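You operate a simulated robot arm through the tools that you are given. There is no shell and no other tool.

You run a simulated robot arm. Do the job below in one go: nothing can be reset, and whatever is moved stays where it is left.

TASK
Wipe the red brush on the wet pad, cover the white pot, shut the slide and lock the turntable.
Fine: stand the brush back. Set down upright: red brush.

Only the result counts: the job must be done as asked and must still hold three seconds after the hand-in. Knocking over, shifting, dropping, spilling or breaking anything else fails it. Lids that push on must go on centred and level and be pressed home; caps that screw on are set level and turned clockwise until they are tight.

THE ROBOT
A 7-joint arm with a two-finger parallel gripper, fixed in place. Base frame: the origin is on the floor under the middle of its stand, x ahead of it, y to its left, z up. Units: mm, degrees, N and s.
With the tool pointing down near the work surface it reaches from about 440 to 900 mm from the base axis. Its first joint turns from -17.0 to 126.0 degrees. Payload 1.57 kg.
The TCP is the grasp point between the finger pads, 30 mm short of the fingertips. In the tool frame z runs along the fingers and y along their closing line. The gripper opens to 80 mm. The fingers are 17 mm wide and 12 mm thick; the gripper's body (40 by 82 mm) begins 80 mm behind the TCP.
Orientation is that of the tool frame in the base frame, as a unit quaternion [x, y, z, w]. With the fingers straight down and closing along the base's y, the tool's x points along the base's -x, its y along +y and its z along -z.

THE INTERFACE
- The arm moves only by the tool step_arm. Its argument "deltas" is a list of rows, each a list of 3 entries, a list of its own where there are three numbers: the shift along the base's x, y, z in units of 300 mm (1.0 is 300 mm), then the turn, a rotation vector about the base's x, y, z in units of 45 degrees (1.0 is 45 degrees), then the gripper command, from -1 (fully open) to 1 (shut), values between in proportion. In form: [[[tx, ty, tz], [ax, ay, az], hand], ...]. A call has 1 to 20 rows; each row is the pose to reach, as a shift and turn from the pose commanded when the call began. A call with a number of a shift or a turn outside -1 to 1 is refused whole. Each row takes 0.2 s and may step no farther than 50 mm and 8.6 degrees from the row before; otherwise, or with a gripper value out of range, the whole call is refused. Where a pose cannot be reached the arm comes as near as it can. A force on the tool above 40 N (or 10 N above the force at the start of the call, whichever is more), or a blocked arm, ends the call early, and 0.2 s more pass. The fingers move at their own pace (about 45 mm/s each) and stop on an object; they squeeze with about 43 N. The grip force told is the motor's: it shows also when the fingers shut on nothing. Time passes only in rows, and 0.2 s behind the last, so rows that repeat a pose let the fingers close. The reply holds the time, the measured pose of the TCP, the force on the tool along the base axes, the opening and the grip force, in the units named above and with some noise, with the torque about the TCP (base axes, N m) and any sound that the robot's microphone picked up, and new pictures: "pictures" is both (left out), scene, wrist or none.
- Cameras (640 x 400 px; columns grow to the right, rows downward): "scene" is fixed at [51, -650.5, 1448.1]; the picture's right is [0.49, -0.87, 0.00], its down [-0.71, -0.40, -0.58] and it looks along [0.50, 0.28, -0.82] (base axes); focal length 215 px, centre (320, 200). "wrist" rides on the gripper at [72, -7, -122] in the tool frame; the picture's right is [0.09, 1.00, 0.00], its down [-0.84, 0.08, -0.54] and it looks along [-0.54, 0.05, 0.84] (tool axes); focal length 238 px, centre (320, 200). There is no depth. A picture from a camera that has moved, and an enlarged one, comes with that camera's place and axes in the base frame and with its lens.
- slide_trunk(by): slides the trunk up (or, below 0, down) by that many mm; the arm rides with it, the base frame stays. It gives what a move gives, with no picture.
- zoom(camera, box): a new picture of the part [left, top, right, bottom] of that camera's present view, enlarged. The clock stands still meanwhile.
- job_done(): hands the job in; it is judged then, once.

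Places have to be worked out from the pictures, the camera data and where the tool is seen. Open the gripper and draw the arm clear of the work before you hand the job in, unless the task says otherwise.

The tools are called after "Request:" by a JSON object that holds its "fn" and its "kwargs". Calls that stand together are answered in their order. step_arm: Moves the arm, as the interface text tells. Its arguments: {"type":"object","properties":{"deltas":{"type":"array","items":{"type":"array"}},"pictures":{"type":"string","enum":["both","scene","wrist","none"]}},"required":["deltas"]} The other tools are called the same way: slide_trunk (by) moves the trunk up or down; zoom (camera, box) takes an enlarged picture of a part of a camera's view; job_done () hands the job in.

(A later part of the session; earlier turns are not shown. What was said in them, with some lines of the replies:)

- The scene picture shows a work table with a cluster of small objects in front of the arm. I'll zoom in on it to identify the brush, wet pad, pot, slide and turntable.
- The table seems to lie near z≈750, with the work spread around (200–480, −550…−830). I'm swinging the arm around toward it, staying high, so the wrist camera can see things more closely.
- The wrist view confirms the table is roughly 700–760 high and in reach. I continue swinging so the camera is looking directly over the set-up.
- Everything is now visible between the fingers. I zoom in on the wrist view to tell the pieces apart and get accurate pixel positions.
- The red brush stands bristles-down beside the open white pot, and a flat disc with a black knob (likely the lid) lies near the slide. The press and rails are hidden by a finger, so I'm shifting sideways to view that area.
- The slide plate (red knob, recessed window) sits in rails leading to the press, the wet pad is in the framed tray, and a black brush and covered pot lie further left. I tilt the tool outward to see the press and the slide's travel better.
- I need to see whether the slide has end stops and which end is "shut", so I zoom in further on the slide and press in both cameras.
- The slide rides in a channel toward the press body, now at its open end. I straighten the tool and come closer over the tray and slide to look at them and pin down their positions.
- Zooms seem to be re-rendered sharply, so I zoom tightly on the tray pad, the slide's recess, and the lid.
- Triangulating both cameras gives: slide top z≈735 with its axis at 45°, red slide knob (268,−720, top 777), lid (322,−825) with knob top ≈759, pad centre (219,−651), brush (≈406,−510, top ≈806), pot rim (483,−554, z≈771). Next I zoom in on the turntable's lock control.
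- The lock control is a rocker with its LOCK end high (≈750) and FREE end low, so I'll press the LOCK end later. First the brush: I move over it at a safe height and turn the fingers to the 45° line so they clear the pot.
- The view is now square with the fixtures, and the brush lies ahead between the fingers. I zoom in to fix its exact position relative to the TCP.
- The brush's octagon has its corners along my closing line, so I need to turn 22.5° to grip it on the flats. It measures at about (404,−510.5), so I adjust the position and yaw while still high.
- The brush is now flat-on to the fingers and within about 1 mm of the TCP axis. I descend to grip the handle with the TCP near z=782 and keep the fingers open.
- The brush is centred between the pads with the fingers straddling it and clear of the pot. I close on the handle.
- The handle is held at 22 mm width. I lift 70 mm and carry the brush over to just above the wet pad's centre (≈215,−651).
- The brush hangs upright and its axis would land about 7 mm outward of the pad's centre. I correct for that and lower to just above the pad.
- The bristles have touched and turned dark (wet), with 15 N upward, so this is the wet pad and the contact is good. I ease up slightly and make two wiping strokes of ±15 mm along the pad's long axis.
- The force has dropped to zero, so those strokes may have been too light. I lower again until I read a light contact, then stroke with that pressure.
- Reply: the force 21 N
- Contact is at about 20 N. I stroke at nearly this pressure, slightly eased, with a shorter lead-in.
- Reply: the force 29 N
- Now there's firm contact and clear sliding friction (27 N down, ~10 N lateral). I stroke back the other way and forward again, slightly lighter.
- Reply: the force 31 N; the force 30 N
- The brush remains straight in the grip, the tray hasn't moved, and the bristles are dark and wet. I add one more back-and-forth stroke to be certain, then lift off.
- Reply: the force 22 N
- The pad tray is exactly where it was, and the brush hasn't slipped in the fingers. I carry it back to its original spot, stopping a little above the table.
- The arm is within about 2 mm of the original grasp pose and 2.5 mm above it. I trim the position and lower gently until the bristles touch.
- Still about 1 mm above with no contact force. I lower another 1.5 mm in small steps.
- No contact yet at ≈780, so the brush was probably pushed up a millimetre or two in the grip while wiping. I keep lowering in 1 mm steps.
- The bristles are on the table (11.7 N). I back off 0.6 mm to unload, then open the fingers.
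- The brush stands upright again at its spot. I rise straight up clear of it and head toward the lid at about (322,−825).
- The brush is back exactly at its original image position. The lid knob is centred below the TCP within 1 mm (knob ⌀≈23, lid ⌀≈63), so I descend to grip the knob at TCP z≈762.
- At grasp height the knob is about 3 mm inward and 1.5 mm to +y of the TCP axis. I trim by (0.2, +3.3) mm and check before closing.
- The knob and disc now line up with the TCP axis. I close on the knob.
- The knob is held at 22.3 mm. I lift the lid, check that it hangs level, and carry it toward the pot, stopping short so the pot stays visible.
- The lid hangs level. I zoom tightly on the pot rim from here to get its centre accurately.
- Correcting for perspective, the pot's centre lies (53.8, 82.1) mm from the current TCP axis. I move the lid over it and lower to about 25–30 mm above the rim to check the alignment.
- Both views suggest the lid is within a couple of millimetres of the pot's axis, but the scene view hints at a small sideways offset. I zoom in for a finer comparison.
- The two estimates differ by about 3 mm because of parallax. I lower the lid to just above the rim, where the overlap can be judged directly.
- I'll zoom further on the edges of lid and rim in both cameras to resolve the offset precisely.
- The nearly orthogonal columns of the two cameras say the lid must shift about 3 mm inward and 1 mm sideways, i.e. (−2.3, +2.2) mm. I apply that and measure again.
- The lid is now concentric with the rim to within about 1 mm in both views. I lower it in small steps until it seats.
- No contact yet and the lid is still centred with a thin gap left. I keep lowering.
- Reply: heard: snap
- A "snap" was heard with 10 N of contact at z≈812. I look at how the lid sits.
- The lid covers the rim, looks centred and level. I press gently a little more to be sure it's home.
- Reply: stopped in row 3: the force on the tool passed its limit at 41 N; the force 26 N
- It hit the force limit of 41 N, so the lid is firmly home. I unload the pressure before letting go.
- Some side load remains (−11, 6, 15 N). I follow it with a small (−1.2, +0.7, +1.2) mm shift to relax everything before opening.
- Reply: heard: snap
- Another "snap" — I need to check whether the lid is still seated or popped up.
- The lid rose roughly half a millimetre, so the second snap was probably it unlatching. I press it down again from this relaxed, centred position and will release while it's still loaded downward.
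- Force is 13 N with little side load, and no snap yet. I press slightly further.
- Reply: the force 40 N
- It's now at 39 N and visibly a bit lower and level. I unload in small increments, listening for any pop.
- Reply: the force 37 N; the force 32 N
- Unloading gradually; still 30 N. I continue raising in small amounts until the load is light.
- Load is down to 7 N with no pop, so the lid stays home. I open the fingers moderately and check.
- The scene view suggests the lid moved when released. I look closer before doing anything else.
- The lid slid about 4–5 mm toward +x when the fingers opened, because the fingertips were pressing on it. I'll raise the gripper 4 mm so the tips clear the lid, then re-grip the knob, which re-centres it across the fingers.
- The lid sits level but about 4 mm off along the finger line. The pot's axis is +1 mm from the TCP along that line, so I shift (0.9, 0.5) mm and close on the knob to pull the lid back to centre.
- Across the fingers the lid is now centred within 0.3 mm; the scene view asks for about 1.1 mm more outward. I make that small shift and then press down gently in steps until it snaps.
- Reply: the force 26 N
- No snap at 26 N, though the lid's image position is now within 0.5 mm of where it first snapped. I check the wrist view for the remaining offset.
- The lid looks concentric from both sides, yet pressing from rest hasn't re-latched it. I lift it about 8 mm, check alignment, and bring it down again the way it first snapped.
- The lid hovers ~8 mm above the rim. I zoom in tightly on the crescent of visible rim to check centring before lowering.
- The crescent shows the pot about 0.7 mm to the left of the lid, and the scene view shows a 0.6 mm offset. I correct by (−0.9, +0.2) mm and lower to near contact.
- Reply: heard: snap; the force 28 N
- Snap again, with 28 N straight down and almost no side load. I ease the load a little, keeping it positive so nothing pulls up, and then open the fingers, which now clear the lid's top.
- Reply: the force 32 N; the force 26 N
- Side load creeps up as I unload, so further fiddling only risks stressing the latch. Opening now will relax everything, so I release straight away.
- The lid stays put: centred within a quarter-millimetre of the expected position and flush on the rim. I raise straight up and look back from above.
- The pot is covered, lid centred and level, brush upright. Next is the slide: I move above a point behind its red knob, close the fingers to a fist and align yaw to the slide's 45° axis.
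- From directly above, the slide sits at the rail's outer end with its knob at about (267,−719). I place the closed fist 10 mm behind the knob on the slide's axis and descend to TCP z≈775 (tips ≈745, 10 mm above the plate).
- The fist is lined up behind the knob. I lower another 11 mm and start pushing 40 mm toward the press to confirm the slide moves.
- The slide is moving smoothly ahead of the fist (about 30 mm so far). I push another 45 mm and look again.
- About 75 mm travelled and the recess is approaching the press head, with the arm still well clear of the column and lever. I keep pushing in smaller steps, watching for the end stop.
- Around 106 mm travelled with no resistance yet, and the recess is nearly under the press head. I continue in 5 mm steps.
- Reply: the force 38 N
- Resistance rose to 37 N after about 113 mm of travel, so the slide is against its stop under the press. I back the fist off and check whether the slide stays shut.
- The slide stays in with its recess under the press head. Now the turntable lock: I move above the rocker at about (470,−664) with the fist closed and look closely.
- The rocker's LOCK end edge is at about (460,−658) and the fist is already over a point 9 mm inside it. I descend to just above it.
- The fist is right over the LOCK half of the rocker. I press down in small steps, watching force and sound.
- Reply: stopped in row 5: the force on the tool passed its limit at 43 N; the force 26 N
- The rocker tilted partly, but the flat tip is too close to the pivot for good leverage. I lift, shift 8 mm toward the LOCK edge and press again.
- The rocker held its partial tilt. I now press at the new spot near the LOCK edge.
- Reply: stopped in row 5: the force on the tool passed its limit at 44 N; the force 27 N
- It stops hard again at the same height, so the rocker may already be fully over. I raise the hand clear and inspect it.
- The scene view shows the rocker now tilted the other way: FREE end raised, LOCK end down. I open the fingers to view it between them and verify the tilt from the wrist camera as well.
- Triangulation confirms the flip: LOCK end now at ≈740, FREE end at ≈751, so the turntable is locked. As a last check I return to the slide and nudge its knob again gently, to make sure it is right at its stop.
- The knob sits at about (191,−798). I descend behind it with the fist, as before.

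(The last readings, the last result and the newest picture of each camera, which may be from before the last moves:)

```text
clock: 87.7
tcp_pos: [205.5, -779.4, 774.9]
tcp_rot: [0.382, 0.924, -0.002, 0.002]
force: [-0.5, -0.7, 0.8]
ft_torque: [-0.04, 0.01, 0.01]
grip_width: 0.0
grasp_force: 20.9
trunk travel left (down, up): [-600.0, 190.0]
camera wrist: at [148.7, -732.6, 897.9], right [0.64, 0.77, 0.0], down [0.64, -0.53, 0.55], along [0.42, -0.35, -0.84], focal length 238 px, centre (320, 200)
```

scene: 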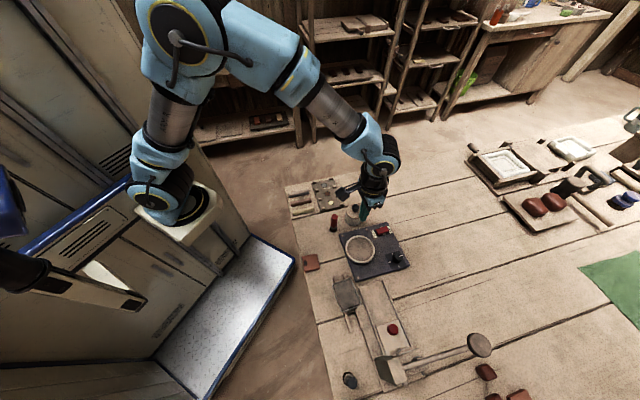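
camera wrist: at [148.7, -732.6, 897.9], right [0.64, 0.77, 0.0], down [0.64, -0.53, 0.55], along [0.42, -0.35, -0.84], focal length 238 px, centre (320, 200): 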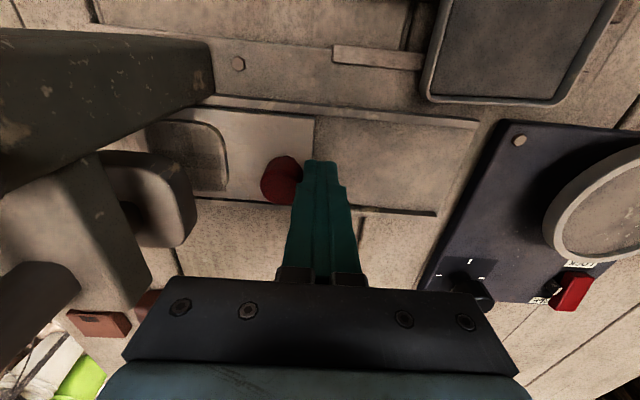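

The fist is just touching the knob at the same place it stopped before, with no force yet. I push a few more millimetres to feel the stop.

Request:
{"fn": "step_arm", "kwargs": {"deltas": [[[-0.004, -0.004, 0], [0, 0, 0], 1], [[-0.008, -0.008, 0], [0, 0, 0], 1], [[-0.008, -0.008, 0], [0, 0, 0], 1]], "pictures": "none"}}

```text
clock: 88.5
tcp_pos: [204.0, -779.6, 775.3]
tcp_rot: [0.382, 0.924, -0.002, 0.004]
force: [10.5, 9.7, 5.0]
ft_torque: [0.09, -0.11, 0.06]
grip_width: 0.0
grasp_force: 21.8
trunk travel left (down, up): [-600.0, 190.0]
```

It meets the stop immediately (14 N along the slide axis). One more 2 mm squeeze confirms it's fully shut.

Request:
{"fn": "step_arm", "kwargs": {"deltas": [[[-0.003, -0.003, 0], [0, 0, 0], 1], [[-0.006, -0.006, 0], [0, 0, 0], 1], [[-0.006, -0.006, 0], [0, 0, 0], 1]], "pictures": "wrist"}}

Request:
{"fn": "zoom", "kwargs": {"camera": "wrist", "box": [60, 40, 400, 250]}}

```text
clock: 89.3
tcp_pos: [205.0, -779.9, 775.3]
tcp_rot: [0.382, 0.924, 0.0, 0.003]
force: [24.6, 30.8, 7.3]
ft_torque: [0.39, -0.31, 0.14]
grip_width: 0.0
grasp_force: 20.3
trunk travel left (down, up): [-600.0, 190.0]
camera wrist: at [147.2, -734.3, 897.9], right [0.64, 0.77, 0.0], down [0.64, -0.53, 0.55], along [0.42, -0.35, -0.84], focal length 238 px, centre (320, 200)
```

wrist: 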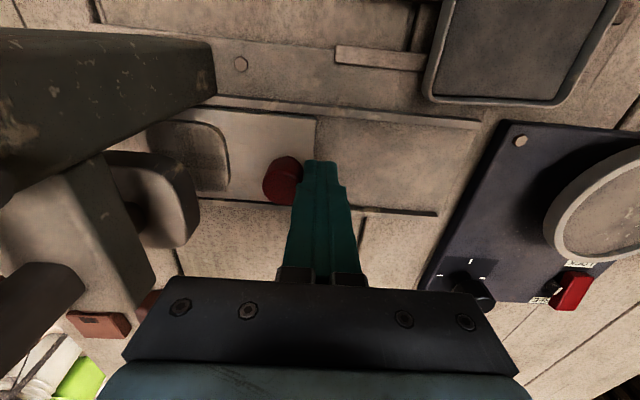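

```text
1.88 times, centred on (230, 145) of wrist
camera zoom: at [147.2, -734.3, 897.9], right [0.64, 0.77, 0.0], down [0.64, -0.53, 0.55], along [0.42, -0.35, -0.84], focal length 449 px, centre (489, 304)
```

zoom: 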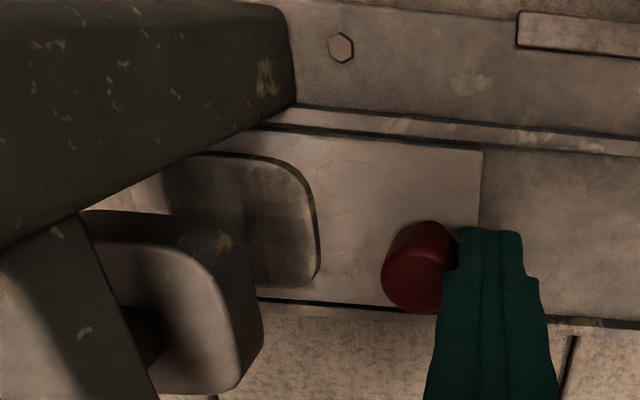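

The slide doesn't move further at 39 N, so it's fully shut. I back off along the axis, rise, open the gripper and withdraw the arm clear of the work.

Request:
{"fn": "step_arm", "kwargs": {"deltas": [[[0.012, 0.012, 0], [0, 0, 0], 1], [[0.04, 0.04, 0], [0, 0, 0], 1], [[0.09, 0.09, 0.02], [0, 0, 0], 1], [[0.13, 0.13, 0.1], [0, 0, 0], 1], [[0.15, 0.15, 0.24], [0, 0, 0], 1], [[0.15, 0.15, 0.38], [0, 0, 0], 1], [[0.15, 0.15, 0.5], [0, 0, 0], 1], [[0.15, 0.28, 0.58], [0, 0, 0], 0], [[0.15, 0.42, 0.65], [0, 0, 0], -1], [[0.15, 0.56, 0.72], [0, 0, 0], -1], [[0.15, 0.7, 0.78], [0, 0, 0], -1], [[0.15, 0.84, 0.83], [0, 0, 0], -1], [[0.15, 0.97, 0.85], [0, 0, 0], -1], [[0.15, 0.97, 0.85], [0, 0, 0], -1]], "pictures": "both"}}

Request:
{"fn": "zoom", "kwargs": {"camera": "scene", "box": [325, 195, 405, 250]}}

Request:
{"fn": "zoom", "kwargs": {"camera": "scene", "box": [320, 250, 500, 400]}}

```text
clock: 92.3
tcp_pos: [242.6, -492.7, 1030.1]
tcp_rot: [0.382, 0.924, -0.002, 0.004]
force: [0.4, 0.0, 0.2]
ft_torque: [0.01, -0.02, 0.05]
grip_width: 80.1
grasp_force: 0.2
trunk travel left (down, up): [-600.0, 190.0]
camera wrist: at [186.7, -446.6, 1151.4], right [0.64, 0.77, 0.0], down [0.64, -0.53, 0.55], along [0.42, -0.35, -0.84], focal length 238 px, centre (320, 200)
```

scene: 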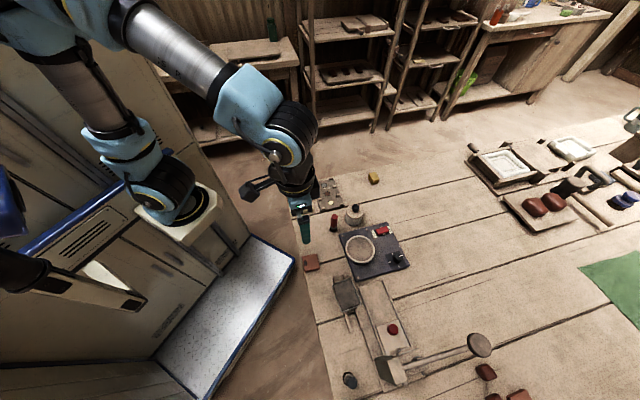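
wrist: 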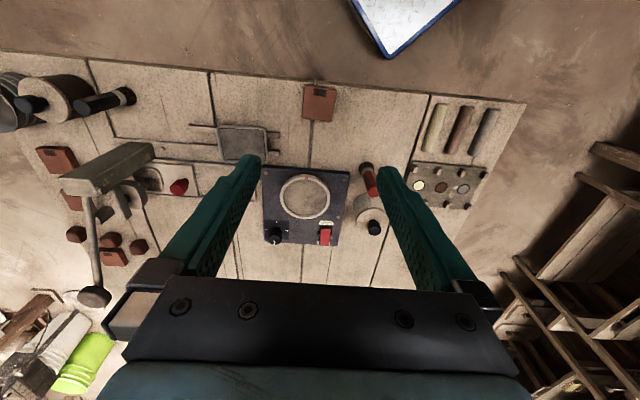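

```text
7.27 times, centred on (365, 222) of scene
camera zoom: at [51.0, -650.5, 1448.1], right [0.49, -0.87, 0.0], down [-0.71, -0.4, -0.58], along [0.5, 0.28, -0.82], focal length 1566 px, centre (-7, 36)
```

zoom: 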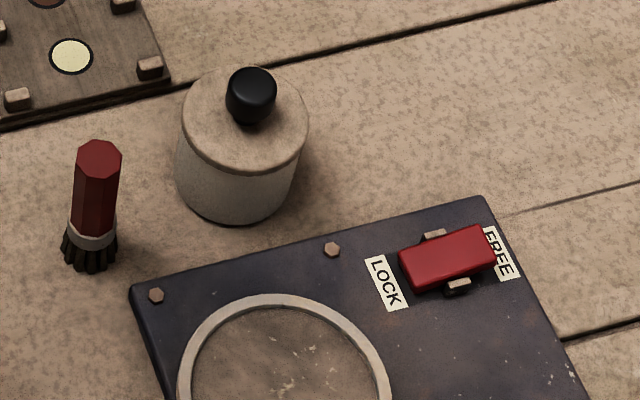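

```text
2.67 times, centred on (410, 325) of scene
camera zoom: at [51.0, -650.5, 1448.1], right [0.49, -0.87, 0.0], down [-0.71, -0.4, -0.58], along [0.5, 0.28, -0.82], focal length 574 px, centre (80, -133)
```

zoom: 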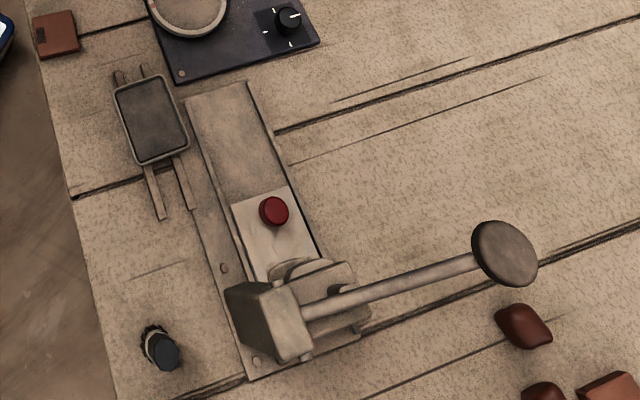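

The overview shows the brush standing, pot covered, slide shut, rocker on LOCK, and nothing else disturbed. One last close look at the lid's seating before handing in.

Request:
{"fn": "zoom", "kwargs": {"camera": "scene", "box": [340, 200, 370, 222]}}

Request:
{"fn": "zoom", "kwargs": {"camera": "wrist", "box": [340, 140, 420, 250]}}

```text
16.00 times, centred on (355, 211) of scene
camera zoom: at [51.0, -650.5, 1448.1], right [0.49, -0.87, 0.0], down [-0.71, -0.4, -0.58], along [0.5, 0.28, -0.82], focal length 3446 px, centre (-240, 24)
```

zoom: 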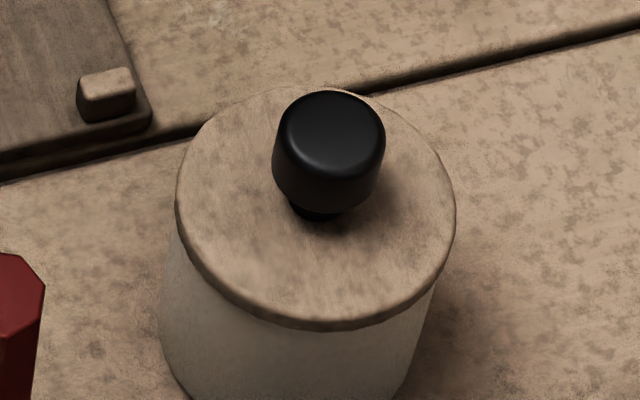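

```text
3.64 times, centred on (380, 195) of wrist
camera zoom: at [186.7, -446.6, 1151.4], right [0.64, 0.77, 0.0], down [0.64, -0.53, 0.55], along [0.42, -0.35, -0.84], focal length 867 px, centre (102, 218)
```

zoom: 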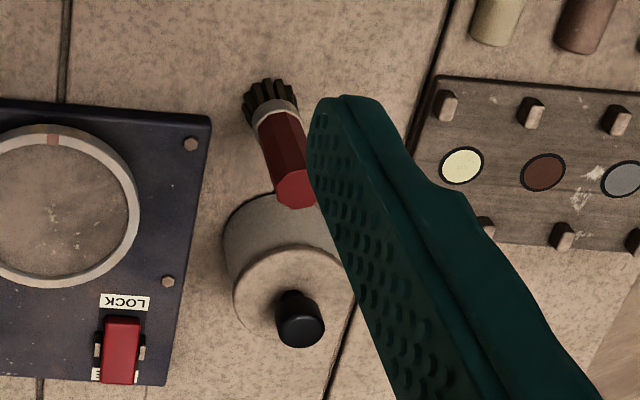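

The lid is flush, level and centred. The brush stands upright where it began, the slide is against its stop, the rocker is on LOCK, and the arm is clear with the gripper open. I hand the job in.

Request:
{"fn": "job_done", "kwargs": {}}

```text
The job is handed in.
```

All four steps are finished and the job is handed in; I haven't been shown the judgement.

- **Red brush:** I wiped it with several firm strokes on the wet pad. It now stands upright within about 1 mm of where it began.
- **White pot:** The lid is on, centred to about a millimetre and level, and it snapped home. It slipped about 4 mm on my first release, so I lifted it and seated it again. It stayed put when I let go the second time.
- **Slide:** I pushed it about 110 mm in under the press until it hit its stop. A second push to nearly 40 N didn't move it any further.
- **Turntable:** The rocker is tipped to LOCK: the LOCK end is down and the FREE end is up. I judged this from measured heights in both cameras, as there was no click and I did not try turning the table.

Nothing else looked shifted in the final pictures. The gripper was open and the arm clear of the work when I handed in.
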